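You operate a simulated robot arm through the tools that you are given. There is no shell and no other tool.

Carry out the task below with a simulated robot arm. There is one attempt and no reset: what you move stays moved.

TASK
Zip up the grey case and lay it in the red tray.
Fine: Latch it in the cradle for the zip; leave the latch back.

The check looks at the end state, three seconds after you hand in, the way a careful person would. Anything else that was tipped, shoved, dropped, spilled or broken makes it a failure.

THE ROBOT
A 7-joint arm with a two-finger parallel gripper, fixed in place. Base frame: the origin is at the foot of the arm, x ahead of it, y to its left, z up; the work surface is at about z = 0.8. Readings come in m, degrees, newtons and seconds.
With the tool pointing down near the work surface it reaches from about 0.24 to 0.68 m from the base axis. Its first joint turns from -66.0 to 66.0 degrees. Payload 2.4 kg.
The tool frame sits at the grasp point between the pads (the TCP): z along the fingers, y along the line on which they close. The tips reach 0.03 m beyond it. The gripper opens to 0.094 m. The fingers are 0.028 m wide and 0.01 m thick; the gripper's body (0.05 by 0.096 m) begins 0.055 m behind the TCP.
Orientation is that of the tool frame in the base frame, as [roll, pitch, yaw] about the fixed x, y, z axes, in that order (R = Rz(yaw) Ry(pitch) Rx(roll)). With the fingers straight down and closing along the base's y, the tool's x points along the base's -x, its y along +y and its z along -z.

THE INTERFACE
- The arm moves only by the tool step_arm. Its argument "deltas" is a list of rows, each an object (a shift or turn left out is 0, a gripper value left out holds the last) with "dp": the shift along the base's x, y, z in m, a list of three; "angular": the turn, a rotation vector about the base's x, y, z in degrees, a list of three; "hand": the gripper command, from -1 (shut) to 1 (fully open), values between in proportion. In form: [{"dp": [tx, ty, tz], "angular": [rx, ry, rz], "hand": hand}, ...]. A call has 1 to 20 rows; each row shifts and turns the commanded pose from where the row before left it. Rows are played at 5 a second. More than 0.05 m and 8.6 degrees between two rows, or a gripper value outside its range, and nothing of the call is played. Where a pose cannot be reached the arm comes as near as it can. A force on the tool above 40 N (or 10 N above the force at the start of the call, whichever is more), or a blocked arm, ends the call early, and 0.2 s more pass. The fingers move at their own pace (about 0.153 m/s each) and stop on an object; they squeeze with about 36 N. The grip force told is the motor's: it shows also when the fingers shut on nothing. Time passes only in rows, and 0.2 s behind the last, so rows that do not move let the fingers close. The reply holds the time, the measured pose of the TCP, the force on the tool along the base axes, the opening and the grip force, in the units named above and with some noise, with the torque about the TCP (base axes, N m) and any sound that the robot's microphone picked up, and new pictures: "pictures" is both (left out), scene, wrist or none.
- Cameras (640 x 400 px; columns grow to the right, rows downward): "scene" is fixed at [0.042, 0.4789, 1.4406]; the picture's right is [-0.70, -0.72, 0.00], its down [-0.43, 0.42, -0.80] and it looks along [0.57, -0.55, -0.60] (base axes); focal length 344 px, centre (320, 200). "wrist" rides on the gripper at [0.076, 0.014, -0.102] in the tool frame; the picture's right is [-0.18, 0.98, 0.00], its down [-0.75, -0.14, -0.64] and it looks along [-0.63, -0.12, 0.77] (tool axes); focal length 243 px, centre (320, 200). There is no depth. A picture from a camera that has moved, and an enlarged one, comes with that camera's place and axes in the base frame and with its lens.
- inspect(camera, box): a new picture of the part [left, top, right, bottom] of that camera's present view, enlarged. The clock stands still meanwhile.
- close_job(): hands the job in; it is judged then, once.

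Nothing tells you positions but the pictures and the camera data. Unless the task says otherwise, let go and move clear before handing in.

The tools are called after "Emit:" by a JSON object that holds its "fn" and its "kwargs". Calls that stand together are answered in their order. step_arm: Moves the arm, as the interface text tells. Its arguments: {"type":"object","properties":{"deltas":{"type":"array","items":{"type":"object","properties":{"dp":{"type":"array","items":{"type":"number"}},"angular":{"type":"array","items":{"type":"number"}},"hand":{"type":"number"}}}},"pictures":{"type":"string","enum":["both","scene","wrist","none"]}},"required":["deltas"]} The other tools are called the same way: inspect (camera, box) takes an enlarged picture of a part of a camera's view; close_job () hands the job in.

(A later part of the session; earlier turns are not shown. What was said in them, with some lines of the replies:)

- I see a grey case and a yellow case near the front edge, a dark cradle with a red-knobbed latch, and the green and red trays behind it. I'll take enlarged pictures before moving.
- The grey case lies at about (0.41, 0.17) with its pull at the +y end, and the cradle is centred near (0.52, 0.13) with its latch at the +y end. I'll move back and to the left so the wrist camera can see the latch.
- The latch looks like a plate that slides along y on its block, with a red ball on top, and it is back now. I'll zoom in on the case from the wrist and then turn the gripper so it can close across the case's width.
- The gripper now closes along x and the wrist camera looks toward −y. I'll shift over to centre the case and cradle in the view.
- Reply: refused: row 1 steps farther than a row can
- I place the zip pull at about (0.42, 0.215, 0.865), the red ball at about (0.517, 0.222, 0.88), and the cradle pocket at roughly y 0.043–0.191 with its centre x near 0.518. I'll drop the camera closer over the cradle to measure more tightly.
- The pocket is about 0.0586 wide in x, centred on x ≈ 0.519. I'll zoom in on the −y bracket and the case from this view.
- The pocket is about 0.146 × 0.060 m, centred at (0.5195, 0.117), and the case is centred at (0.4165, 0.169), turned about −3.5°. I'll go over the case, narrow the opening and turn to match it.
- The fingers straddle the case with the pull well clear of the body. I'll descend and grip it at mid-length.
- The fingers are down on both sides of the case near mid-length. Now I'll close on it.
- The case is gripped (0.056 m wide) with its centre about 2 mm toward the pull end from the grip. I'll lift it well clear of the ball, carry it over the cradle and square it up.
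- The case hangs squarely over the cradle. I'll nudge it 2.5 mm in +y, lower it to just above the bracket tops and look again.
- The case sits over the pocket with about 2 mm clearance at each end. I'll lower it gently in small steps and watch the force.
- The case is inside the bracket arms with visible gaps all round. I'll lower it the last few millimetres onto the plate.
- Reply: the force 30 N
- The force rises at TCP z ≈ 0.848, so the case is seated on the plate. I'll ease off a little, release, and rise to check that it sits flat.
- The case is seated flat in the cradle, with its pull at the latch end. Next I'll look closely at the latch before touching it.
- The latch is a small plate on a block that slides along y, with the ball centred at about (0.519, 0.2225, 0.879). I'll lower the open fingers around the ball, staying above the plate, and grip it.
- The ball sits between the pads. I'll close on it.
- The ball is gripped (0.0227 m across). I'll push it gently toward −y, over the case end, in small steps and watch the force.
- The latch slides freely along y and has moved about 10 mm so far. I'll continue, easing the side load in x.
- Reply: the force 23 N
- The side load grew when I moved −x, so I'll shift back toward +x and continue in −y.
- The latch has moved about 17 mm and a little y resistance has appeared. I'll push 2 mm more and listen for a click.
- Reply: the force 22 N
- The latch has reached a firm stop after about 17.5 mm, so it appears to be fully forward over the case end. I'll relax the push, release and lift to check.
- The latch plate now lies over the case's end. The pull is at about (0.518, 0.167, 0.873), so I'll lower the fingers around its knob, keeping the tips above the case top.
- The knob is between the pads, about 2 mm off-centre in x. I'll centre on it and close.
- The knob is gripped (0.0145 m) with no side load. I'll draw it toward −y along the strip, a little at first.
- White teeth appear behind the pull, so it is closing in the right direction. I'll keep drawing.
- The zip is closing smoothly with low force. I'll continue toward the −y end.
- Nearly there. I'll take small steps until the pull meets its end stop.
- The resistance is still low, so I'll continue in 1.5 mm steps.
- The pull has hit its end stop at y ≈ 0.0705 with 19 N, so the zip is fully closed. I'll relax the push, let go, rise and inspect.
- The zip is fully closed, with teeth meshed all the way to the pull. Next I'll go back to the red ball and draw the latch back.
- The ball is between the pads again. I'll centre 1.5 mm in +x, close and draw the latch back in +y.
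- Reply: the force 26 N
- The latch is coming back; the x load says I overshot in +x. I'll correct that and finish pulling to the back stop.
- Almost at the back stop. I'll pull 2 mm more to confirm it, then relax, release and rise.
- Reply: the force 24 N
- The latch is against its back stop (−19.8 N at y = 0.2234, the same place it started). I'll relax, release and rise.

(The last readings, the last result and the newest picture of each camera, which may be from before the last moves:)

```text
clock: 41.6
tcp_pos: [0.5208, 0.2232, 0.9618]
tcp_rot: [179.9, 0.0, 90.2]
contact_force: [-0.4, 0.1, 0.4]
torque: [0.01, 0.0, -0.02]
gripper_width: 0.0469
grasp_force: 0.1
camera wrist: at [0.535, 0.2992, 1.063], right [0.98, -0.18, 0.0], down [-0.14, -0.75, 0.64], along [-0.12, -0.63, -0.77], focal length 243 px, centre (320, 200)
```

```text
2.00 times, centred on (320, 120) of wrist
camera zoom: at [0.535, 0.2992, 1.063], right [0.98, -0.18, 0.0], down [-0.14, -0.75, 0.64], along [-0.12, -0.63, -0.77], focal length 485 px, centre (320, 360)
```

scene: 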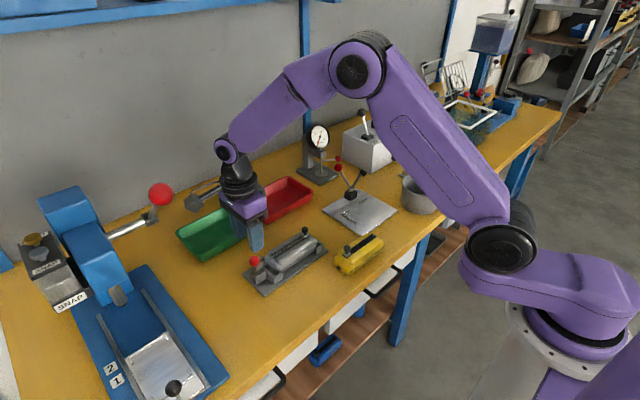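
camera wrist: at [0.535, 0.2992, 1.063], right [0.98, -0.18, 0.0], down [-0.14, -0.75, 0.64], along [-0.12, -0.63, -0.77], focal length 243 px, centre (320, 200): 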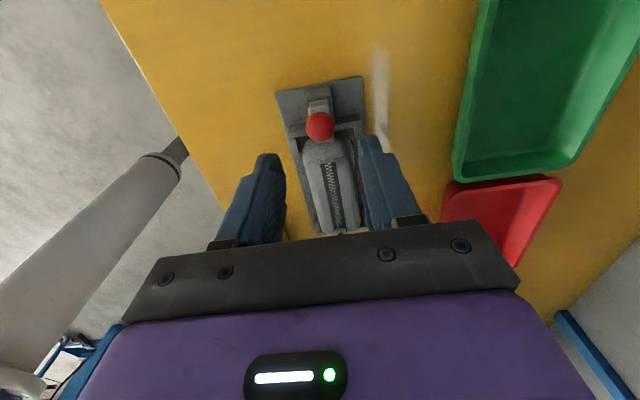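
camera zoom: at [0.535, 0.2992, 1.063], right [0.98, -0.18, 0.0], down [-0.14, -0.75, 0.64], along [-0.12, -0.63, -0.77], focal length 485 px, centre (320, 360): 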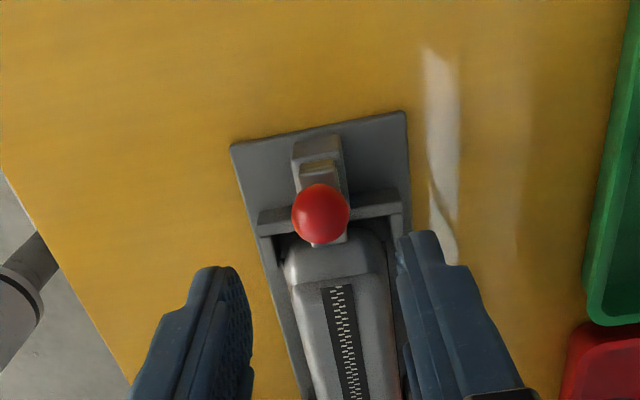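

The latch is fully back and the case is zipped and still seated. The red tray's centre is near x ≈ 0.72, close to my reach limit, so I'll test the reach empty-handed at a safe height and look at the tray first.

Emit:
{"fn": "step_arm", "kwargs": {"deltas": [{"dp": [0.0, -0.03, 0.03]}, {"dp": [0.02, -0.04, 0.01]}, {"dp": [0.02, -0.04, 0]}, {"dp": [0.02, -0.04, 0]}, {"dp": [0.02, -0.04, 0]}, {"dp": [0.02, -0.035, 0]}, {"dp": [0.02, 0, 0]}, {"dp": [0, 0, 0]}]}}

Emit:
{"fn": "inspect", "kwargs": {"camera": "scene", "box": [160, 140, 360, 280]}}

```text
clock: 43.4
tcp_pos: [0.639, -0.002, 1.0032]
tcp_rot: [-180.0, 0.0, 90.1]
contact_force: [-0.3, -0.1, -0.5]
torque: [-0.02, -0.03, -0.01]
gripper_width: 0.0471
grasp_force: 0.0
camera wrist: at [0.6528, 0.0728, 1.1046], right [0.98, -0.18, 0.0], down [-0.14, -0.75, 0.64], along [-0.12, -0.63, -0.77], focal length 243 px, centre (320, 200)
```

scene: 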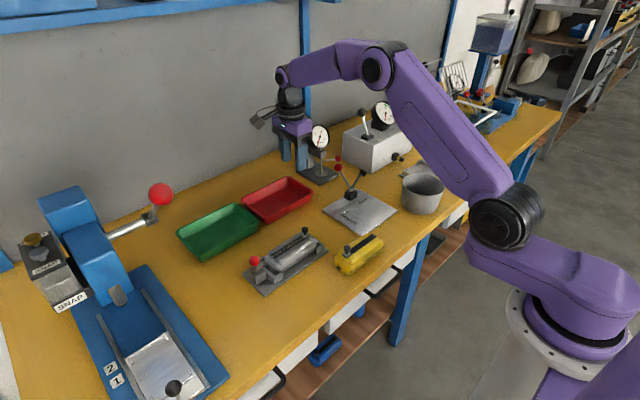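
wrist: 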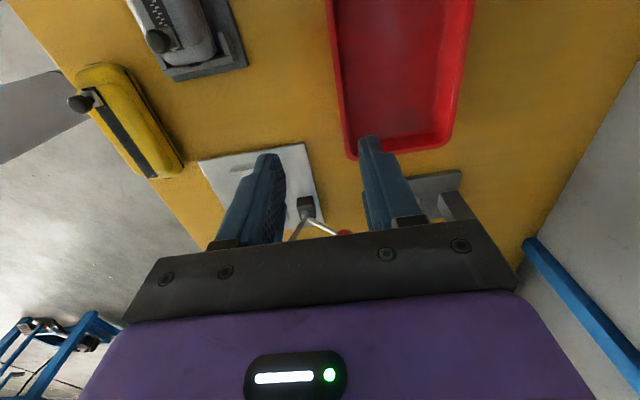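

```text
2.86 times, centred on (260, 210) of scene
camera zoom: at [0.042, 0.4789, 1.4406], right [-0.7, -0.72, 0.0], down [-0.43, 0.42, -0.8], along [0.57, -0.55, -0.6], focal length 984 px, centre (491, 171)
```

zoom: 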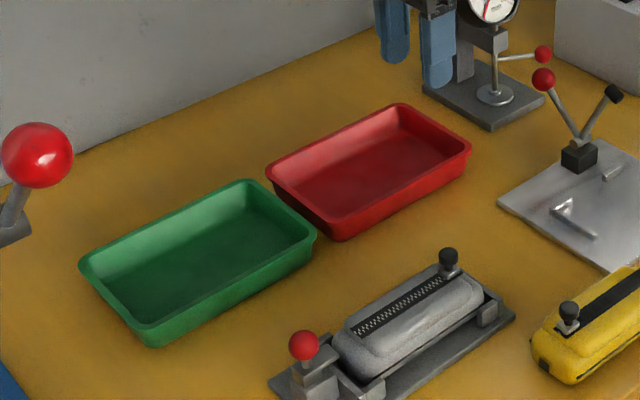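

The red tray's rim spans about x 0.66–0.78, y ±0.088, so its centre is near (0.719, 0). I'll test how far out I can reach at a safe height.

Emit:
{"fn": "step_arm", "kwargs": {"deltas": [{"dp": [0.03, 0, -0.01]}, {"dp": [0.03, 0, -0.01]}, {"dp": [0.02, 0, -0.01]}, {"dp": [0, 0, -0.02]}, {"dp": [0, 0, 0]}]}}

Emit:
{"fn": "inspect", "kwargs": {"camera": "wrist", "box": [220, 0, 420, 200]}}

```text
clock: 44.6
tcp_pos: [0.6924, -0.0021, 0.9549]
tcp_rot: [-179.9, 0.0, 90.1]
contact_force: [1.0, 0.0, 0.1]
torque: [0.0, 0.01, -0.03]
gripper_width: 0.0471
grasp_force: 0.1
out of reach, approached as far as the arm can: row 2, 3
camera wrist: at [0.7074, 0.0737, 1.0564], right [0.98, -0.18, 0.0], down [-0.14, -0.75, 0.64], along [-0.12, -0.63, -0.77], focal length 243 px, centre (320, 200)
```

scene: 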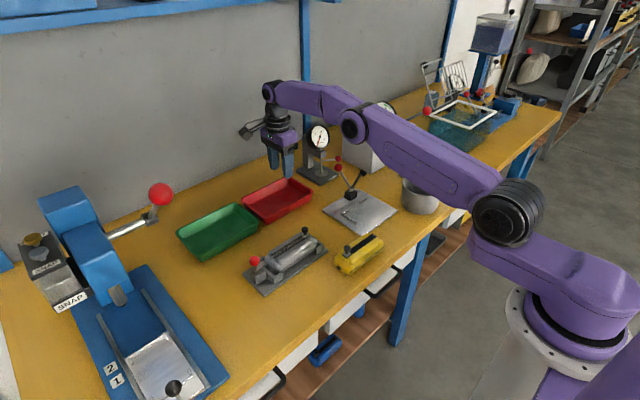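
wrist: 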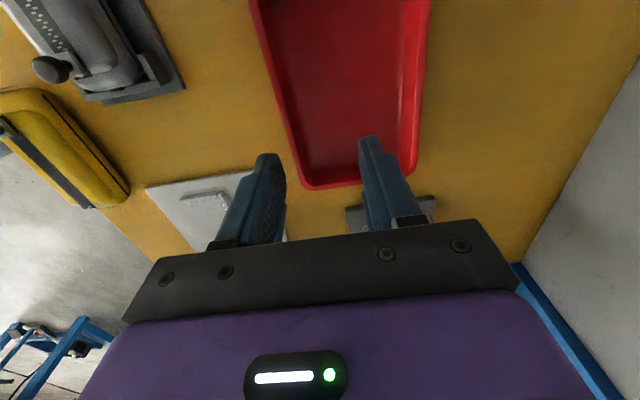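

```text
2.00 times, centred on (320, 100) of wrist
camera zoom: at [0.7074, 0.0737, 1.0564], right [0.98, -0.18, 0.0], down [-0.14, -0.75, 0.64], along [-0.12, -0.63, -0.77], focal length 485 px, centre (320, 400)
```

zoom: 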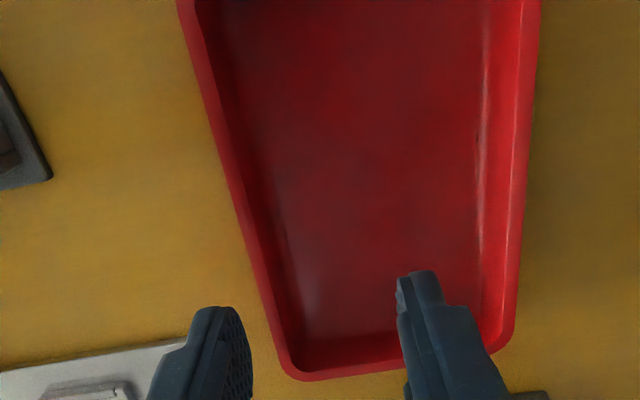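

With the tool vertical it stops near x = 0.692 at this height. I'll check whether it gets further out lower down, keeping the tips above the rim.

Emit:
{"fn": "step_arm", "kwargs": {"deltas": [{"dp": [0, 0, -0.03]}, {"dp": [0, 0, -0.02]}, {"dp": [0.02, 0, 0]}, {"dp": [0.01, 0, 0]}, {"dp": [0, 0, 0]}], "pictures": "wrist"}}

Emit:
{"fn": "inspect", "kwargs": {"camera": "scene", "box": [200, 120, 360, 240]}}

```text
clock: 45.8
tcp_pos: [0.696, -0.0013, 0.9041]
tcp_rot: [180.0, -0.1, 90.2]
contact_force: [0.0, 0.1, 0.8]
torque: [-0.01, 0.01, 0.02]
gripper_width: 0.0469
grasp_force: 0.1
out of reach, approached as far as the arm can: row 3, 4
camera wrist: at [0.7101, 0.073, 1.0066], right [0.98, -0.18, 0.0], down [-0.14, -0.75, 0.64], along [-0.12, -0.63, -0.77], focal length 243 px, centre (320, 200)
```

wrist: 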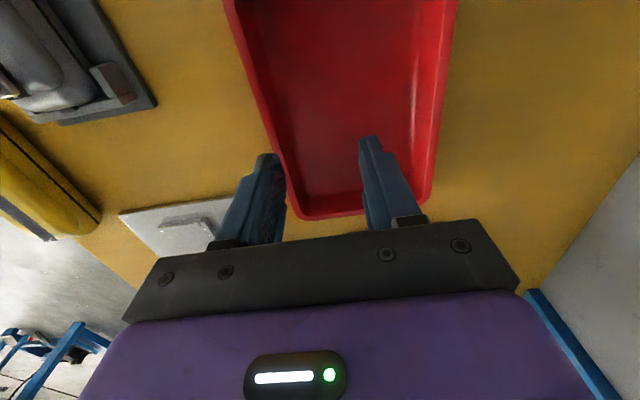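

```text
3.33 times, centred on (280, 180) of scene
camera zoom: at [0.042, 0.4789, 1.4406], right [-0.7, -0.72, 0.0], down [-0.43, 0.42, -0.8], along [0.57, -0.55, -0.6], focal length 1148 px, centre (453, 267)
```

zoom: 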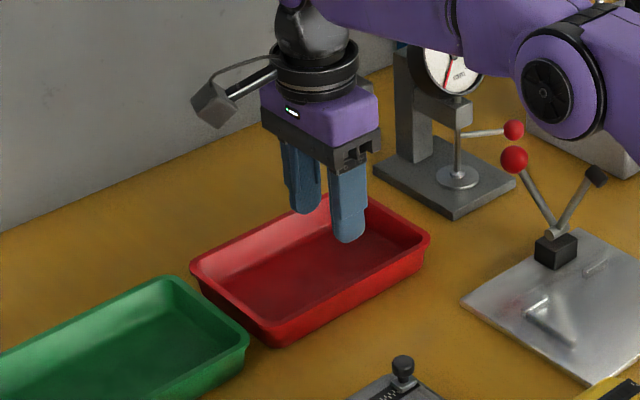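

It reaches only about x = 0.696 with the tool vertical. A small outward tilt should give the extra couple of centimetres, so I'll test that empty.

Emit:
{"fn": "step_arm", "kwargs": {"deltas": [{"dp": [0, 0, 0], "angular": [0, -5, 0]}, {"dp": [0.012, 0, 0], "angular": [0, -4, 0]}, {"dp": [0.012, 0, 0]}, {"dp": [0, 0, -0.01]}, {"dp": [0, 0, 0]}], "pictures": "none"}}

Emit:
{"fn": "inspect", "kwargs": {"camera": "scene", "box": [200, 120, 360, 240]}}

Emit:
{"fn": "inspect", "kwargs": {"camera": "wrist", "box": [200, 0, 440, 240]}}

```text
clock: 47.0
tcp_pos: [0.7188, -0.0005, 0.8946]
tcp_rot: [171.0, 0.0, 90.2]
contact_force: [0.4, 0.5, 0.3]
torque: [-0.02, -0.04, -0.01]
gripper_width: 0.0471
grasp_force: 0.0
```

```text
3.33 times, centred on (280, 180) of scene
camera zoom: at [0.042, 0.4789, 1.4406], right [-0.7, -0.72, 0.0], down [-0.43, 0.42, -0.8], along [0.57, -0.55, -0.6], focal length 1148 px, centre (453, 267)
```

zoom: 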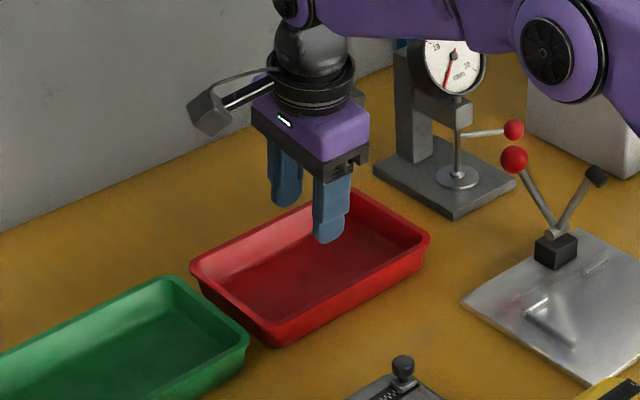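

```text
1.67 times, centred on (320, 120) of wrist
camera zoom: at [0.7175, 0.0743, 0.9976], right [0.97, -0.18, 0.15], down [-0.24, -0.75, 0.61], along [0.0, -0.63, -0.78], focal length 404 px, centre (320, 333)
```

zoom: 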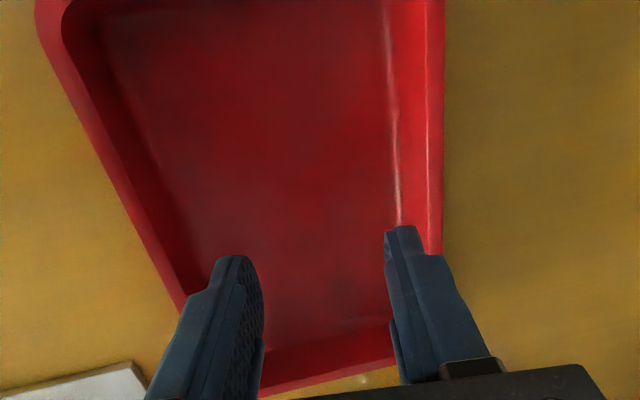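

A 9° tilt gets me to the tray centre. I'll check that it also works lower down, and whether a smaller tilt is enough.

Emit:
{"fn": "step_arm", "kwargs": {"deltas": [{"dp": [0, 0, -0.02]}, {"dp": [0, 0, -0.015]}, {"angular": [0, 2, 0]}, {"dp": [0, 0, 0]}], "pictures": "none"}}

Emit:
{"fn": "inspect", "kwargs": {"camera": "wrist", "box": [200, 0, 440, 240]}}

Emit:
{"fn": "inspect", "kwargs": {"camera": "scene", "box": [200, 120, 360, 240]}}

```text
clock: 48.0
tcp_pos: [0.7142, -0.0014, 0.8596]
tcp_rot: [173.0, 0.0, 89.9]
contact_force: [-0.1, 0.1, 0.2]
torque: [0.04, -0.01, -0.01]
gripper_width: 0.0472
grasp_force: 0.0
out of reach, approached as far as the arm can: row 3
```

```text
1.67 times, centred on (320, 120) of wrist
camera zoom: at [0.7172, 0.0744, 0.9624], right [0.98, -0.18, 0.12], down [-0.22, -0.75, 0.62], along [-0.02, -0.63, -0.78], focal length 404 px, centre (320, 333)
```

zoom: 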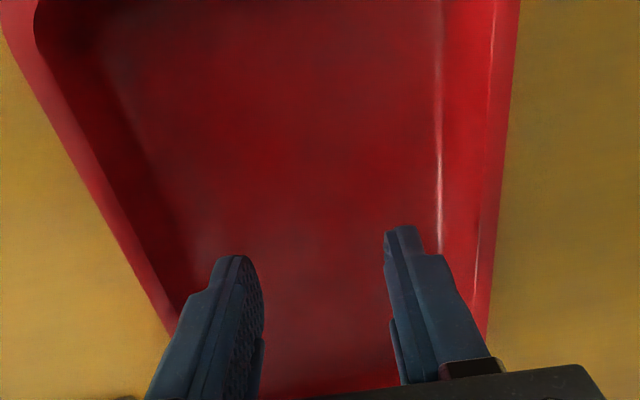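

```text
3.33 times, centred on (280, 180) of scene
camera zoom: at [0.042, 0.4789, 1.4406], right [-0.7, -0.72, 0.0], down [-0.43, 0.42, -0.8], along [0.57, -0.55, -0.6], focal length 1148 px, centre (453, 267)
```

zoom: 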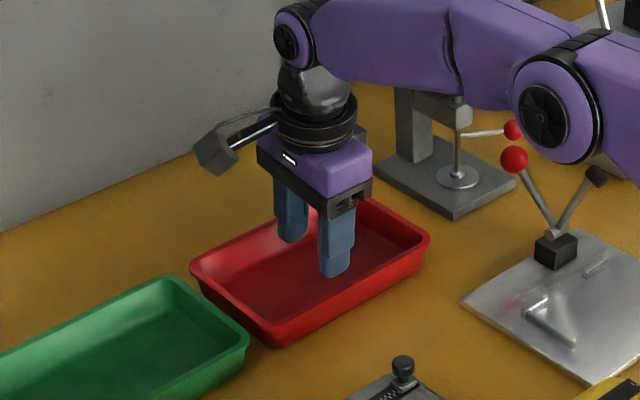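

The tray floor spans roughly x 0.667–0.772, and a 9° tilt reaches x ≈ 0.717 down there, so the placement works. I'll withdraw, straighten up and return above the zipped case.

Emit:
{"fn": "step_arm", "kwargs": {"deltas": [{"dp": [-0.005, 0, 0.03]}, {"dp": [-0.015, 0, 0.04], "angular": [0, 4, 0]}, {"dp": [-0.03, 0, 0.03], "angular": [0, 3, 0]}, {"dp": [-0.035, 0.02, 0.02]}, {"dp": [-0.035, 0.025, 0]}, {"dp": [-0.035, 0.025, 0]}, {"dp": [-0.035, 0.025, 0], "hand": 0.6}, {"dp": [0, 0.02, 0], "hand": 0.6}, {"dp": [0, 0, 0]}]}}

Emit:
{"fn": "inspect", "kwargs": {"camera": "wrist", "box": [200, 0, 440, 240]}}

```text
clock: 50.0
tcp_pos: [0.5261, 0.1137, 0.9794]
tcp_rot: [-180.0, -0.1, 90.0]
contact_force: [-0.5, 0.6, 0.6]
torque: [-0.06, 0.03, -0.01]
gripper_width: 0.0751
grasp_force: 0.1
camera wrist: at [0.5412, 0.1884, 1.0818], right [0.98, -0.18, 0.0], down [-0.14, -0.75, 0.64], along [-0.12, -0.63, -0.77], focal length 243 px, centre (320, 200)
```

scene: 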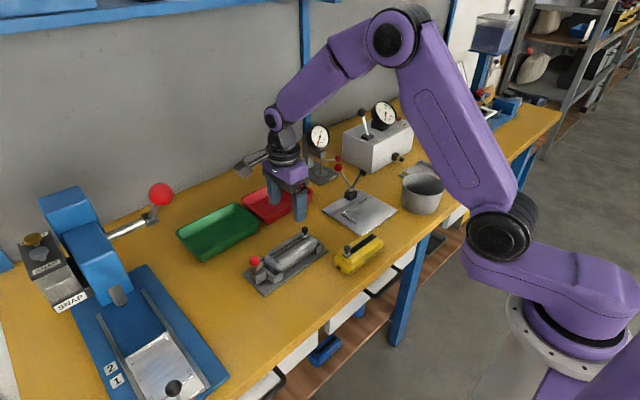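
wrist: 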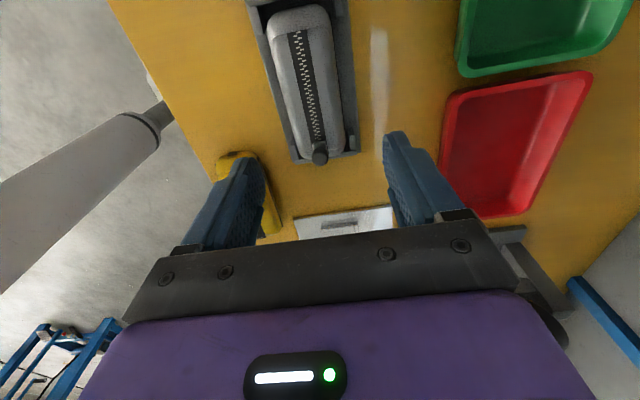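

```text
1.67 times, centred on (320, 120) of wrist
camera zoom: at [0.5412, 0.1884, 1.0818], right [0.98, -0.18, 0.0], down [-0.14, -0.75, 0.64], along [-0.12, -0.63, -0.77], focal length 404 px, centre (320, 333)
```

zoom: 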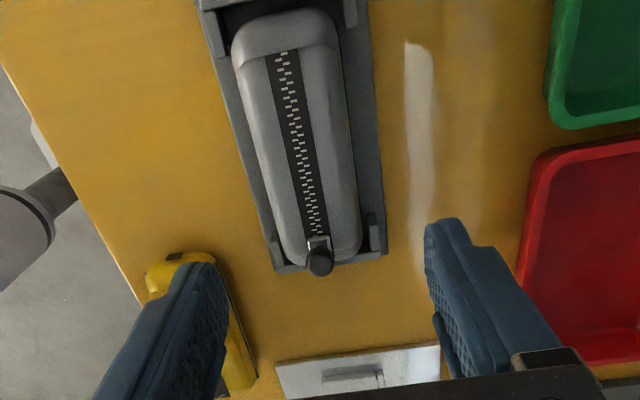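

The case centre is at about (0.5185, 0.117). I'll descend around it with the same 0.075 m opening.

Emit:
{"fn": "step_arm", "kwargs": {"deltas": [{"dp": [-0.0076, 0.0033, -0.03]}, {"dp": [0, 0, -0.035]}, {"dp": [0, 0, -0.035]}, {"dp": [0, 0, -0.0305]}, {"dp": [0, 0, 0]}]}}

Emit:
{"fn": "inspect", "kwargs": {"camera": "scene", "box": [235, 205, 345, 300]}}

Emit:
{"fn": "inspect", "kwargs": {"camera": "wrist", "box": [200, 0, 440, 240]}}

```text
clock: 51.2
tcp_pos: [0.5179, 0.1152, 0.8473]
tcp_rot: [180.0, 0.0, 90.0]
contact_force: [0.3, -0.3, -0.2]
torque: [-0.01, 0.0, -0.01]
gripper_width: 0.0752
grasp_force: 0.1
camera wrist: at [0.5317, 0.1908, 0.9504], right [0.98, -0.18, 0.0], down [-0.14, -0.75, 0.64], along [-0.12, -0.63, -0.77], focal length 243 px, centre (320, 200)
```

scene: 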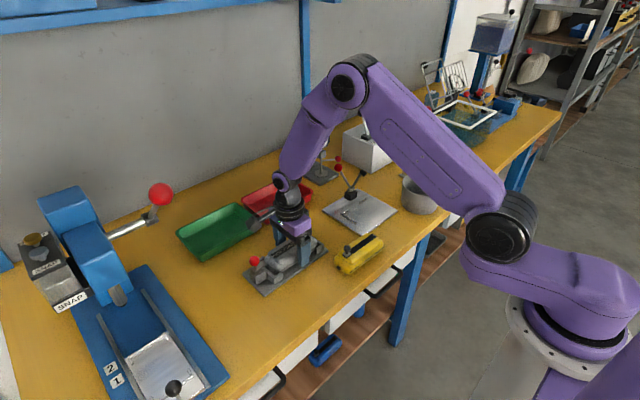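
wrist: 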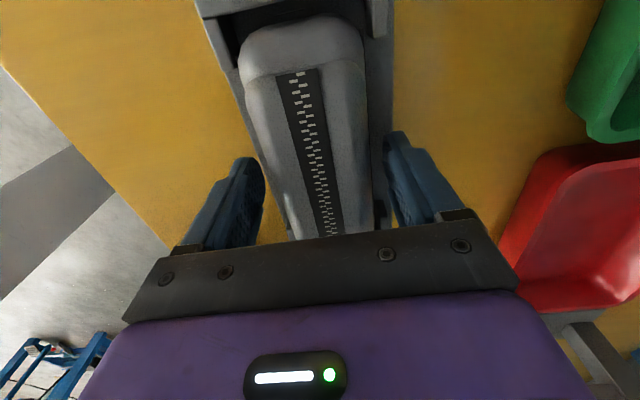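

```text
4.21 times, centred on (290, 252) of scene
camera zoom: at [0.042, 0.4789, 1.4406], right [-0.7, -0.72, 0.0], down [-0.43, 0.42, -0.8], along [0.57, -0.55, -0.6], focal length 1450 px, centre (446, -21)
```

zoom: 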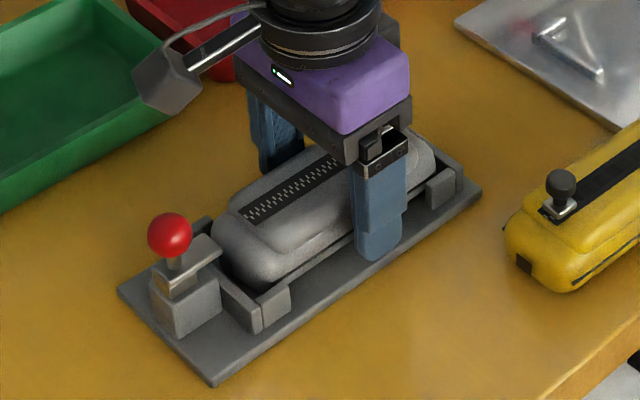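

```text
1.67 times, centred on (320, 120) of wrist
camera zoom: at [0.5317, 0.1908, 0.9504], right [0.98, -0.18, 0.0], down [-0.14, -0.75, 0.64], along [-0.12, -0.63, -0.77], focal length 404 px, centre (320, 333)
```

zoom: 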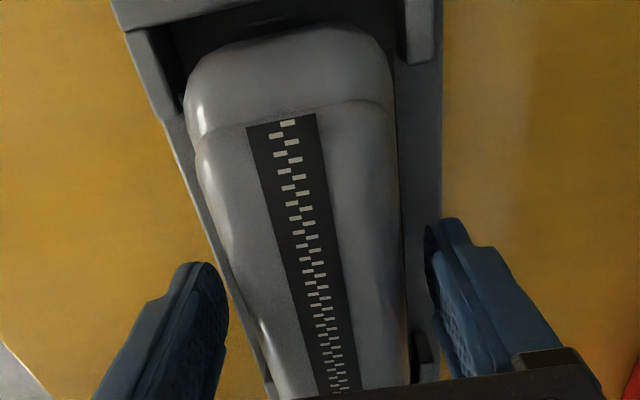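

The fingers are around the middle of the case. I'll close, then lift straight up.

Emit:
{"fn": "step_arm", "kwargs": {"deltas": [{"dp": [0, 0.001, 0], "hand": -1}, {"hand": -1}, {"hand": -1}], "pictures": "none"}}

Emit:
{"fn": "step_arm", "kwargs": {"deltas": [{"dp": [0, 0, 0.01]}, {"dp": [0, 0, 0.015]}, {"dp": [0, 0, 0.03]}, {"dp": [0, 0, 0.03]}, {"dp": [0, 0, 0.03]}, {"dp": [0, 0, 0]}]}}

Emit:
{"fn": "inspect", "kwargs": {"camera": "scene", "box": [225, 175, 345, 300]}}

Emit:
{"fn": "inspect", "kwargs": {"camera": "wrist", "box": [200, 0, 440, 240]}}

```text
clock: 52.0
tcp_pos: [0.5165, 0.1182, 0.8501]
tcp_rot: [-179.9, 0.1, 90.1]
contact_force: [-0.1, -0.7, 0.0]
torque: [0.03, -0.02, 0.02]
gripper_width: 0.0559
grasp_force: 36.2
```

```text
clock: 53.4
tcp_pos: [0.5193, 0.1192, 0.9664]
tcp_rot: [-179.9, 0.0, 90.1]
contact_force: [0.6, -0.1, -1.5]
torque: [0.02, 0.04, -0.01]
gripper_width: 0.0557
grasp_force: 35.9
camera wrist: at [0.5328, 0.1937, 1.0675], right [0.98, -0.18, 0.0], down [-0.14, -0.75, 0.64], along [-0.12, -0.63, -0.77], focal length 243 px, centre (320, 200)
```

scene: 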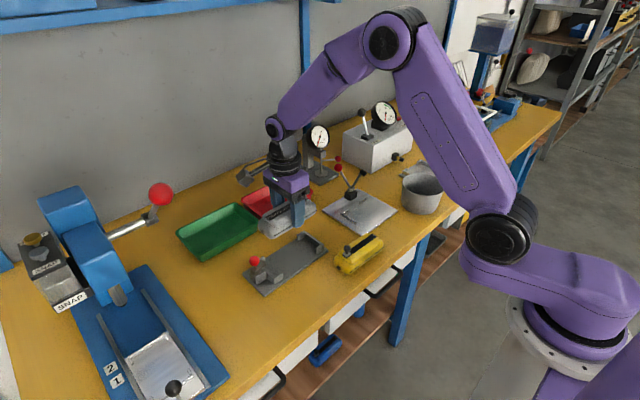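
wrist: 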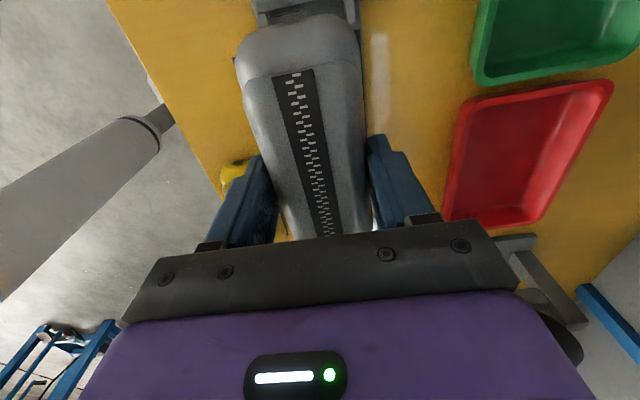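

```text
3.20 times, centred on (285, 238) of scene
camera zoom: at [0.042, 0.4789, 1.4406], right [-0.7, -0.72, 0.0], down [-0.43, 0.42, -0.8], along [0.57, -0.55, -0.6], focal length 1102 px, centre (432, 80)
```

zoom: 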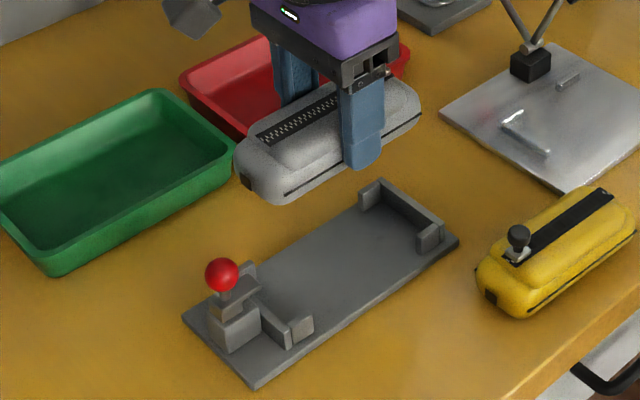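

```text
1.67 times, centred on (320, 120) of wrist
camera zoom: at [0.5328, 0.1937, 1.0675], right [0.98, -0.18, 0.0], down [-0.14, -0.75, 0.64], along [-0.12, -0.63, -0.77], focal length 404 px, centre (320, 333)
```

zoom: 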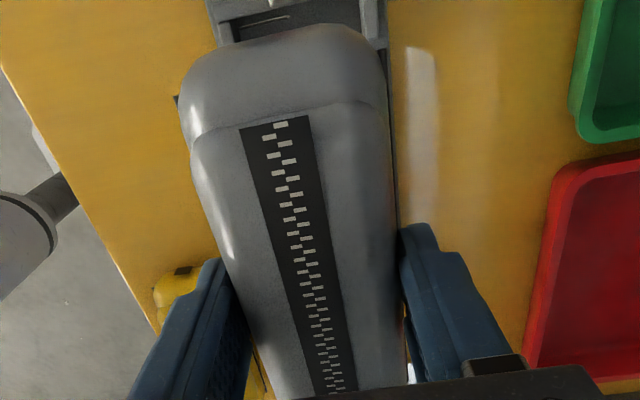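

The case is held level and zipped, the cradle is empty, and the latch is back. I'll carry the case over the tray, tilting outward slightly to reach.

Emit:
{"fn": "step_arm", "kwargs": {"deltas": [{"dp": [0.032, -0.0234, -0.002]}, {"dp": [0.032, -0.0234, -0.002]}, {"dp": [0.032, -0.0234, -0.002]}, {"dp": [0.032, -0.0234, -0.002]}, {"dp": [0.032, -0.0234, -0.004]}, {"dp": [0, 0, -0.01], "angular": [0, -5, 0]}, {"dp": [0.012, 0, -0.015], "angular": [0, -4, 0]}, {"dp": [0.012, 0, -0.01]}, {"dp": [0.008, 0, 0]}, {"dp": [0, 0, 0]}]}}

Emit:
{"fn": "inspect", "kwargs": {"camera": "scene", "box": [200, 130, 360, 250]}}

Emit:
{"fn": "inspect", "kwargs": {"camera": "wrist", "box": [200, 0, 440, 240]}}

```text
clock: 55.6
tcp_pos: [0.7106, 0.0026, 0.9163]
tcp_rot: [171.0, 0.0, 90.1]
contact_force: [-0.2, 0.2, -1.5]
torque: [0.02, 0.0, 0.0]
gripper_width: 0.0559
grasp_force: 35.7
camera wrist: at [0.7092, 0.0776, 1.0197], right [0.97, -0.18, 0.15], down [-0.24, -0.75, 0.61], along [0.0, -0.63, -0.78], focal length 243 px, centre (320, 200)
```

scene: 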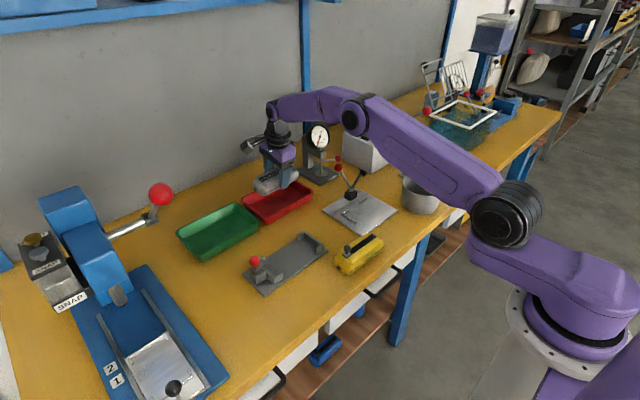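
wrist: 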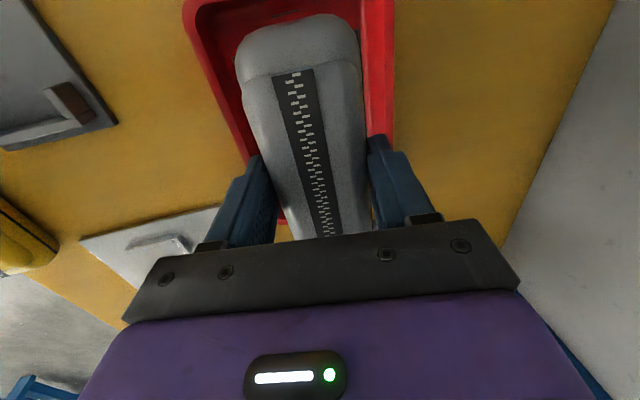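

```text
3.33 times, centred on (280, 190) of scene
camera zoom: at [0.042, 0.4789, 1.4406], right [-0.7, -0.72, 0.0], down [-0.43, 0.42, -0.8], along [0.57, -0.55, -0.6], focal length 1148 px, centre (453, 233)
```

zoom: 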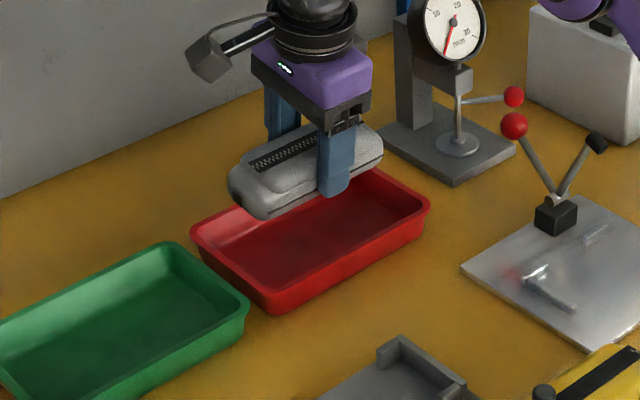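

```text
1.67 times, centred on (320, 120) of wrist
camera zoom: at [0.7092, 0.0776, 1.0197], right [0.97, -0.18, 0.15], down [-0.24, -0.75, 0.61], along [0.0, -0.63, -0.78], focal length 404 px, centre (320, 333)
```

zoom: 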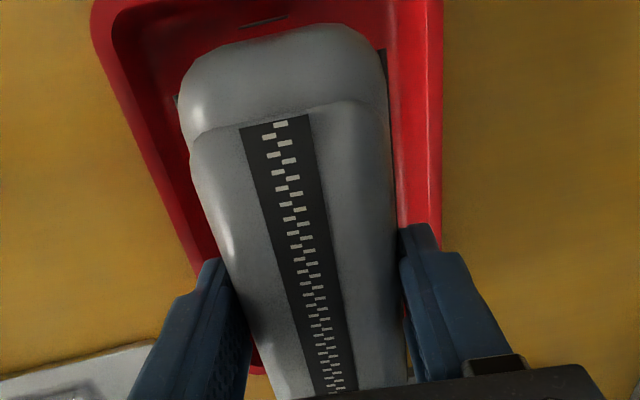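

The case is over the tray, centred along y with room on all sides. I'll lower it most of the way and look again.

Emit:
{"fn": "step_arm", "kwargs": {"deltas": [{"dp": [0, 0, -0.025]}, {"dp": [0, 0, -0.02]}, {"dp": [0, 0, -0.012]}, {"dp": [0, 0, 0]}]}}

Emit:
{"fn": "inspect", "kwargs": {"camera": "scene", "box": [200, 130, 360, 250]}}

Emit:
{"fn": "inspect", "kwargs": {"camera": "wrist", "box": [200, 0, 440, 240]}}

```text
clock: 56.6
tcp_pos: [0.709, 0.0018, 0.8603]
tcp_rot: [171.1, 0.0, 90.1]
contact_force: [-0.1, -0.3, -0.5]
torque: [0.0, 0.0, 0.03]
gripper_width: 0.0558
grasp_force: 36.3
camera wrist: at [0.7086, 0.0778, 0.9635], right [0.97, -0.18, 0.15], down [-0.24, -0.75, 0.61], along [0.0, -0.63, -0.78], focal length 243 px, centre (320, 200)
```

scene: 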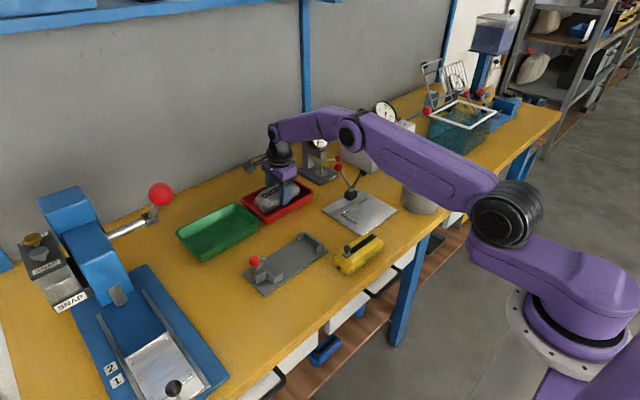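
wrist: 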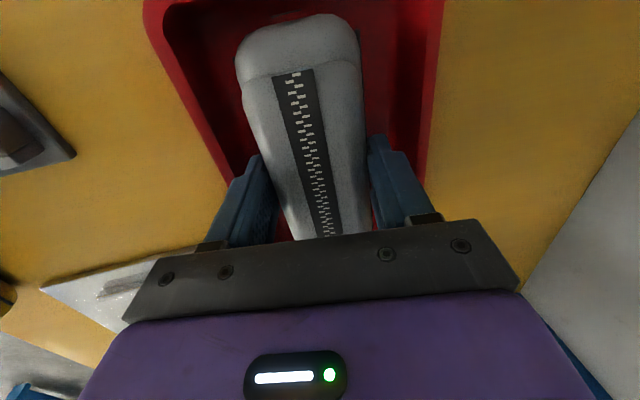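

```text
3.33 times, centred on (280, 190) of scene
camera zoom: at [0.042, 0.4789, 1.4406], right [-0.7, -0.72, 0.0], down [-0.43, 0.42, -0.8], along [0.57, -0.55, -0.6], focal length 1148 px, centre (453, 233)
```

zoom: 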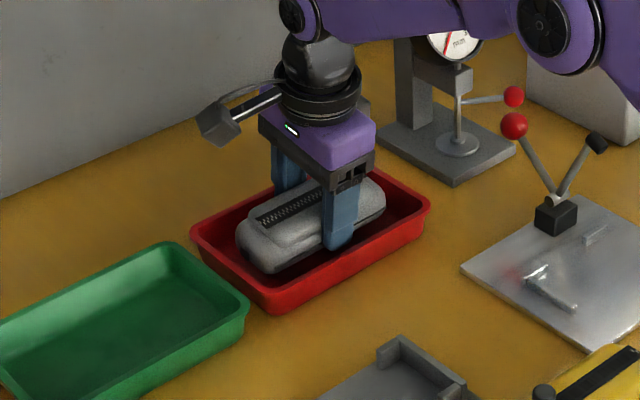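

```text
1.67 times, centred on (320, 120) of wrist
camera zoom: at [0.7086, 0.0778, 0.9635], right [0.97, -0.18, 0.15], down [-0.24, -0.75, 0.61], along [0.0, -0.63, -0.78], focal length 404 px, centre (320, 333)
```

zoom: 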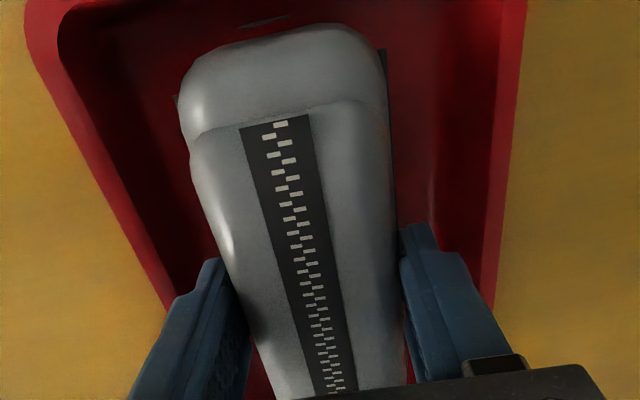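

The case is down inside the tray with clearance all round. I'll lower it in small steps until it touches the floor.

Emit:
{"fn": "step_arm", "kwargs": {"deltas": [{"dp": [0, 0, -0.004]}, {"dp": [0, 0, -0.002]}, {"dp": [0, 0, -0.002]}, {"dp": [0, 0, 0]}], "pictures": "none"}}

```text
clock: 57.6
tcp_pos: [0.7108, 0.0018, 0.8528]
tcp_rot: [171.0, 0.0, 90.2]
contact_force: [-0.6, -0.6, -1.3]
torque: [0.0, 0.01, 0.01]
gripper_width: 0.056
grasp_force: 35.7
```

Emit:
{"fn": "step_arm", "kwargs": {"deltas": [{"dp": [0, 0, -0.002]}, {"dp": [0, 0, -0.0015]}, {"dp": [0, 0, 0]}], "pictures": "none"}}

```text
clock: 58.4
tcp_pos: [0.7104, 0.0016, 0.8508]
tcp_rot: [171.0, 0.0, 90.1]
contact_force: [0.7, -0.8, -1.0]
torque: [-0.01, -0.01, -0.01]
gripper_width: 0.0558
grasp_force: 36.4
```

There is no contact yet at TCP z 0.851 with the case held clear of the walls. I'll continue down in small steps.

Emit:
{"fn": "step_arm", "kwargs": {"deltas": [{"dp": [0, 0, -0.0015]}, {"dp": [0, 0, -0.0015]}, {"dp": [0, 0, 0]}], "pictures": "none"}}

Emit:
{"fn": "inspect", "kwargs": {"camera": "scene", "box": [220, 150, 330, 240]}}

```text
clock: 59.2
tcp_pos: [0.7114, 0.0011, 0.8484]
tcp_rot: [170.8, 0.0, 90.0]
contact_force: [-4.3, 0.5, 20.2]
torque: [0.16, 0.68, 0.02]
gripper_width: 0.0559
grasp_force: 36.2
```

```text
4.44 times, centred on (275, 195) of scene
camera zoom: at [0.0415, 0.4789, 1.4406], right [-0.7, -0.72, 0.0], down [-0.43, 0.42, -0.8], along [0.57, -0.55, -0.6], focal length 1530 px, centre (520, 222)
```

zoom: 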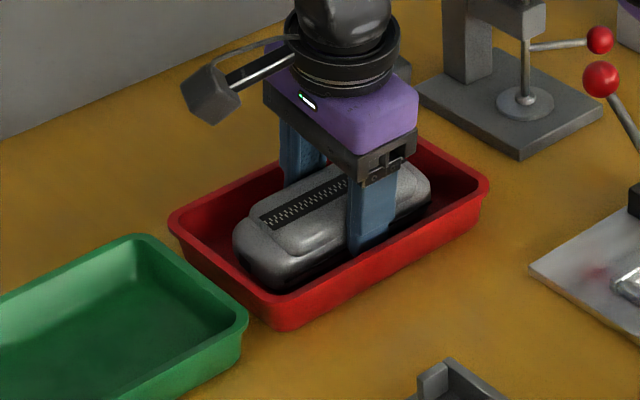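

The case's near edge is on the tray floor (20 N). I'll reduce the tilt a little so it settles nearly flat, then open gently.

Emit:
{"fn": "step_arm", "kwargs": {"deltas": [{"dp": [0, 0, 0.0005], "angular": [0, 1.2, 0]}, {"dp": [0, 0, 0], "angular": [0, 1.2, 0]}, {"dp": [0, 0, 0]}], "pictures": "none"}}

Emit:
{"fn": "inspect", "kwargs": {"camera": "scene", "box": [220, 150, 330, 240]}}

```text
clock: 60.0
tcp_pos: [0.7113, 0.002, 0.8476]
tcp_rot: [173.4, -0.1, 90.0]
contact_force: [4.9, -0.8, 12.1]
torque: [0.15, 0.1, -0.03]
gripper_width: 0.0559
grasp_force: 36.3
```

```text
4.44 times, centred on (275, 195) of scene
camera zoom: at [0.0419, 0.4788, 1.4406], right [-0.7, -0.72, 0.0], down [-0.43, 0.42, -0.8], along [0.57, -0.55, -0.6], focal length 1530 px, centre (520, 222)
```

zoom: 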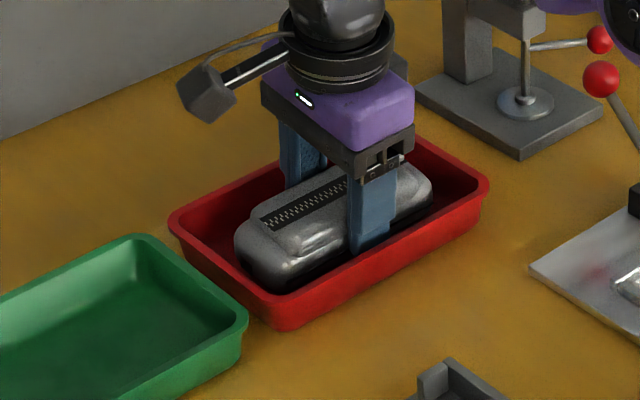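

It's resting nearly flat. I'll open the fingers gradually so the far edge settles softly.

Emit:
{"fn": "step_arm", "kwargs": {"deltas": [{"hand": 0.22}, {"hand": 0.26}, {"hand": 0.3}, {"hand": 0.36}, {"hand": 0.42}, {"hand": 0.45}, {"hand": 0.45}]}}

Emit:
{"fn": "inspect", "kwargs": {"camera": "scene", "box": [220, 150, 330, 240]}}

Emit:
{"fn": "inspect", "kwargs": {"camera": "wrist", "box": [200, 0, 440, 240]}}

```text
clock: 61.6
tcp_pos: [0.7108, 0.0025, 0.8479]
tcp_rot: [173.4, -0.1, 90.1]
contact_force: [-0.7, 0.7, 0.2]
torque: [0.01, 0.02, 0.03]
gripper_width: 0.0681
grasp_force: 0.1
camera wrist: at [0.7128, 0.0769, 0.9498], right [0.98, -0.18, 0.11], down [-0.21, -0.75, 0.62], along [-0.03, -0.63, -0.78], focal length 243 px, centre (320, 200)
```

scene: 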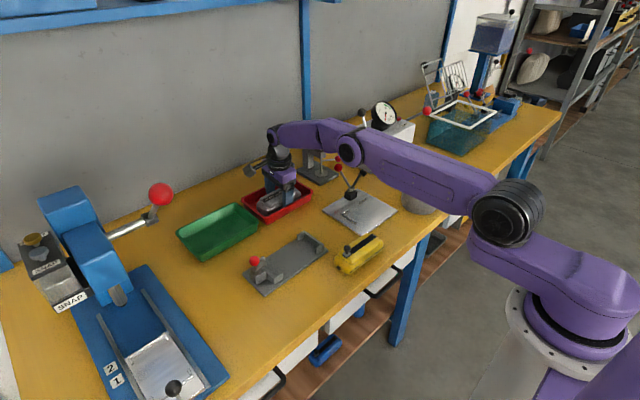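
wrist: 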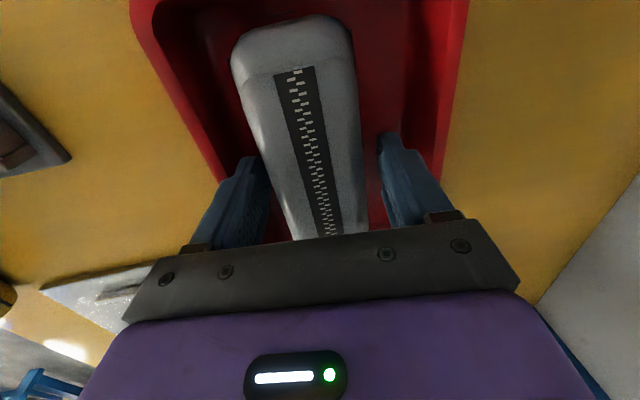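

```text
4.44 times, centred on (275, 195) of scene
camera zoom: at [0.042, 0.4789, 1.4406], right [-0.7, -0.72, 0.0], down [-0.43, 0.42, -0.8], along [0.57, -0.55, -0.6], focal length 1530 px, centre (520, 222)
```

zoom: 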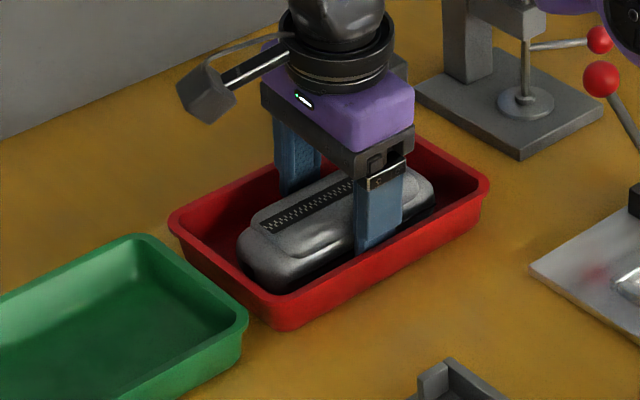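

```text
1.67 times, centred on (320, 120) of wrist
camera zoom: at [0.7128, 0.0769, 0.9498], right [0.98, -0.18, 0.11], down [-0.21, -0.75, 0.62], along [-0.03, -0.63, -0.78], focal length 404 px, centre (320, 333)
```

zoom: 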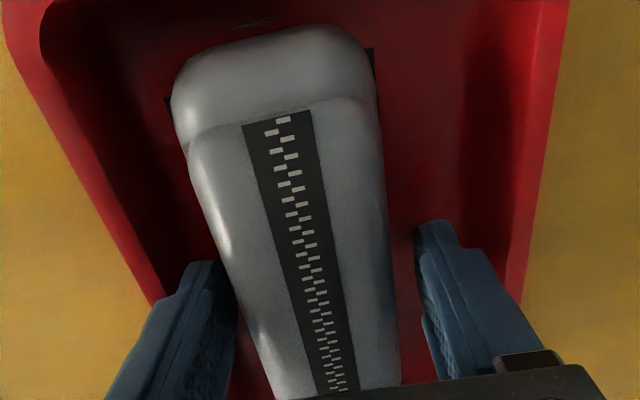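

The case lies flat in the red tray and the fingers are free. I'll rise straight up, straighten the tool and back away to the neutral area.

Emit:
{"fn": "step_arm", "kwargs": {"deltas": [{"dp": [-0.001, 0, 0.015]}, {"dp": [-0.001, 0, 0.02]}, {"dp": [-0.002, 0, 0.03]}, {"dp": [-0.01, 0, 0.03], "angular": [0, 3, 0]}, {"dp": [-0.03, 0, 0.03], "angular": [0, 3.6, 0]}, {"dp": [-0.04, 0, 0.02]}, {"dp": [0, 0, 0]}]}}

Emit:
{"fn": "inspect", "kwargs": {"camera": "scene", "box": [160, 140, 360, 300]}}

Emit:
{"fn": "inspect", "kwargs": {"camera": "wrist", "box": [200, 0, 520, 200]}}

```text
clock: 63.2
tcp_pos: [0.6251, -0.0001, 0.9918]
tcp_rot: [180.0, 0.0, 90.1]
contact_force: [0.0, -0.1, 0.6]
torque: [-0.03, 0.03, 0.02]
gripper_width: 0.0683
grasp_force: 0.1
camera wrist: at [0.6399, 0.0755, 1.0935], right [0.98, -0.18, 0.0], down [-0.14, -0.75, 0.64], along [-0.12, -0.63, -0.77], focal length 243 px, centre (320, 200)
```

scene: 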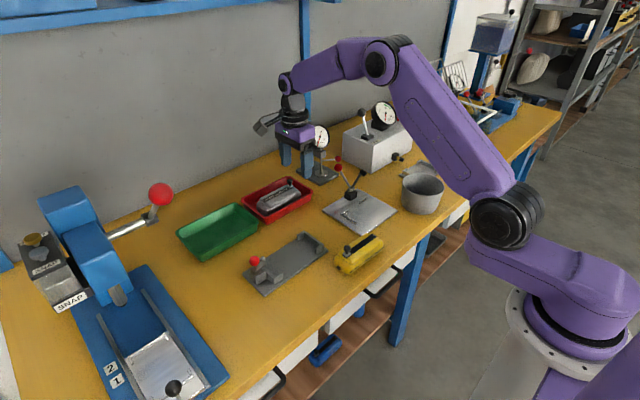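
wrist: 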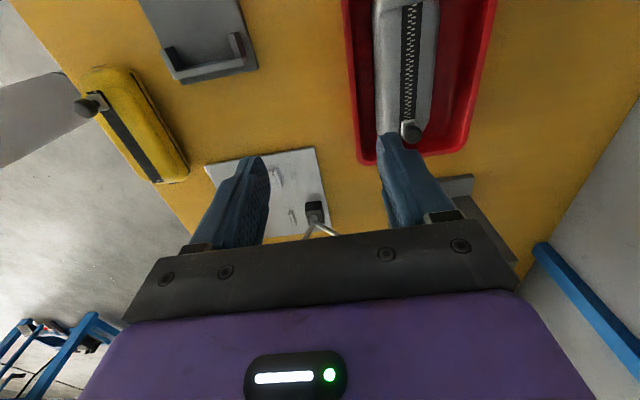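

```text
2.50 times, centred on (260, 220) of scene
camera zoom: at [0.042, 0.4789, 1.4406], right [-0.7, -0.72, 0.0], down [-0.43, 0.42, -0.8], along [0.57, -0.55, -0.6], focal length 861 px, centre (470, 150)
```

zoom: 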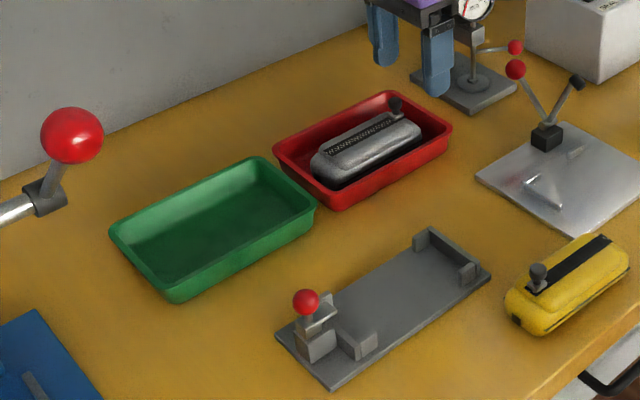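

```text
2.00 times, centred on (360, 100) of wrist
camera zoom: at [0.6399, 0.0755, 1.0935], right [0.98, -0.18, 0.0], down [-0.14, -0.75, 0.64], along [-0.12, -0.63, -0.77], focal length 485 px, centre (240, 400)
```

zoom: 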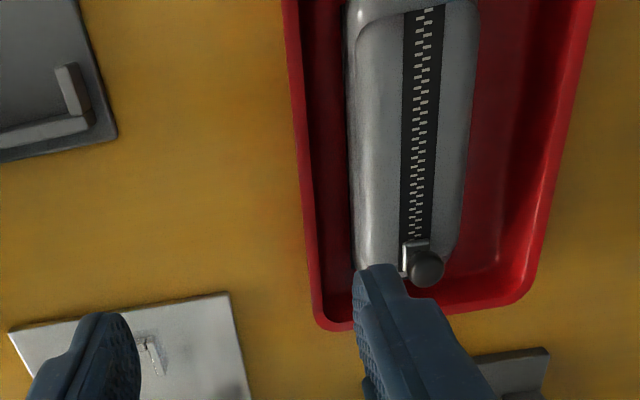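

The case is flat in the red tray and zipped, and the latch looks back. I'll move the arm clear and do a final close check.

Emit:
{"fn": "step_arm", "kwargs": {"deltas": [{"dp": [-0.04, 0.02, 0.02]}, {"dp": [-0.04, 0.02, 0.02]}, {"dp": [-0.04, 0.02, 0.02]}, {"dp": [0, 0, 0]}]}}

Emit:
{"fn": "inspect", "kwargs": {"camera": "scene", "box": [235, 165, 325, 225]}}

Emit:
{"fn": "inspect", "kwargs": {"camera": "scene", "box": [235, 225, 335, 300]}}

```text
clock: 64.2
tcp_pos: [0.5075, 0.0616, 1.0536]
tcp_rot: [-180.0, 0.0, 90.0]
contact_force: [0.3, -0.5, 0.1]
torque: [-0.02, -0.01, 0.06]
gripper_width: 0.0683
grasp_force: 0.0
camera wrist: at [0.5214, 0.136, 1.1552], right [0.98, -0.18, 0.0], down [-0.14, -0.75, 0.64], along [-0.12, -0.63, -0.77], focal length 243 px, centre (320, 200)
```

scene: 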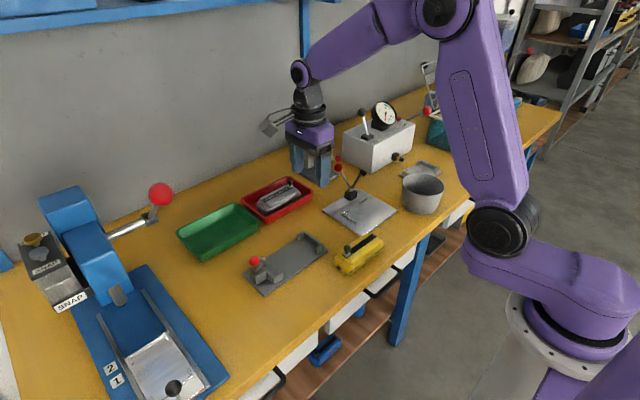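
wrist: 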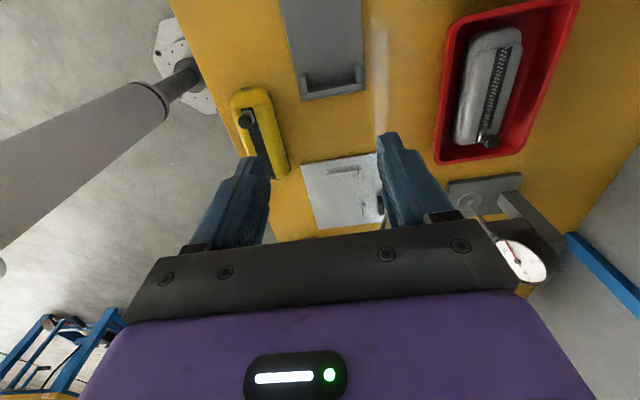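

```text
6.67 times, centred on (280, 195) of scene
camera zoom: at [0.042, 0.4789, 1.4406], right [-0.7, -0.72, 0.0], down [-0.43, 0.42, -0.8], along [0.57, -0.55, -0.6], focal length 2295 px, centre (587, 233)
```

zoom: 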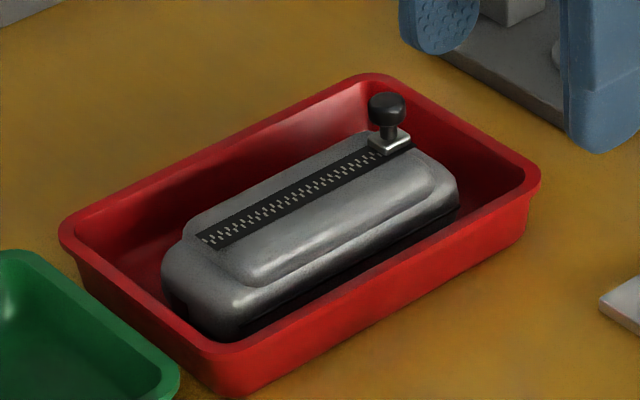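

```text
5.33 times, centred on (285, 262) of scene
camera zoom: at [0.042, 0.4789, 1.4406], right [-0.7, -0.72, 0.0], down [-0.43, 0.42, -0.8], along [0.57, -0.55, -0.6], focal length 1836 px, centre (507, -133)
```

zoom: 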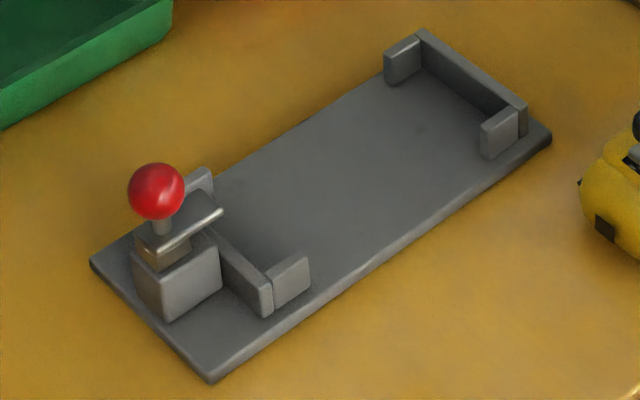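

The grey case lies flat in the red tray with its zip closed to the end stop. The latch is back where it started, everything else looks undisturbed, and the arm is clear, so I'm handing in.

Emit:
{"fn": "close_job", "kwargs": {}}

```text
The job is handed in.
```

The grey case is zipped fully shut and lying flat in the red tray, and I've handed the job in. No verdict has come back yet.

- **Zip:** I set the case in the cradle and pushed the latch forward over its end. Then I drew the pull along until it met its end stop; the teeth look meshed the whole way.
- **Latch:** I drew it back against its rear stop, where it started, before lifting the case out.
- **Tray:** The tray's centre was just past my reach with the tool vertical. I tilted the tool about 9° to set the case down, eased it back to about 6.6°, and opened the fingers slowly so the case settled flat.
- **Surroundings:** In the last pictures nothing else on the bench looked moved, and the arm had let go and was clear.
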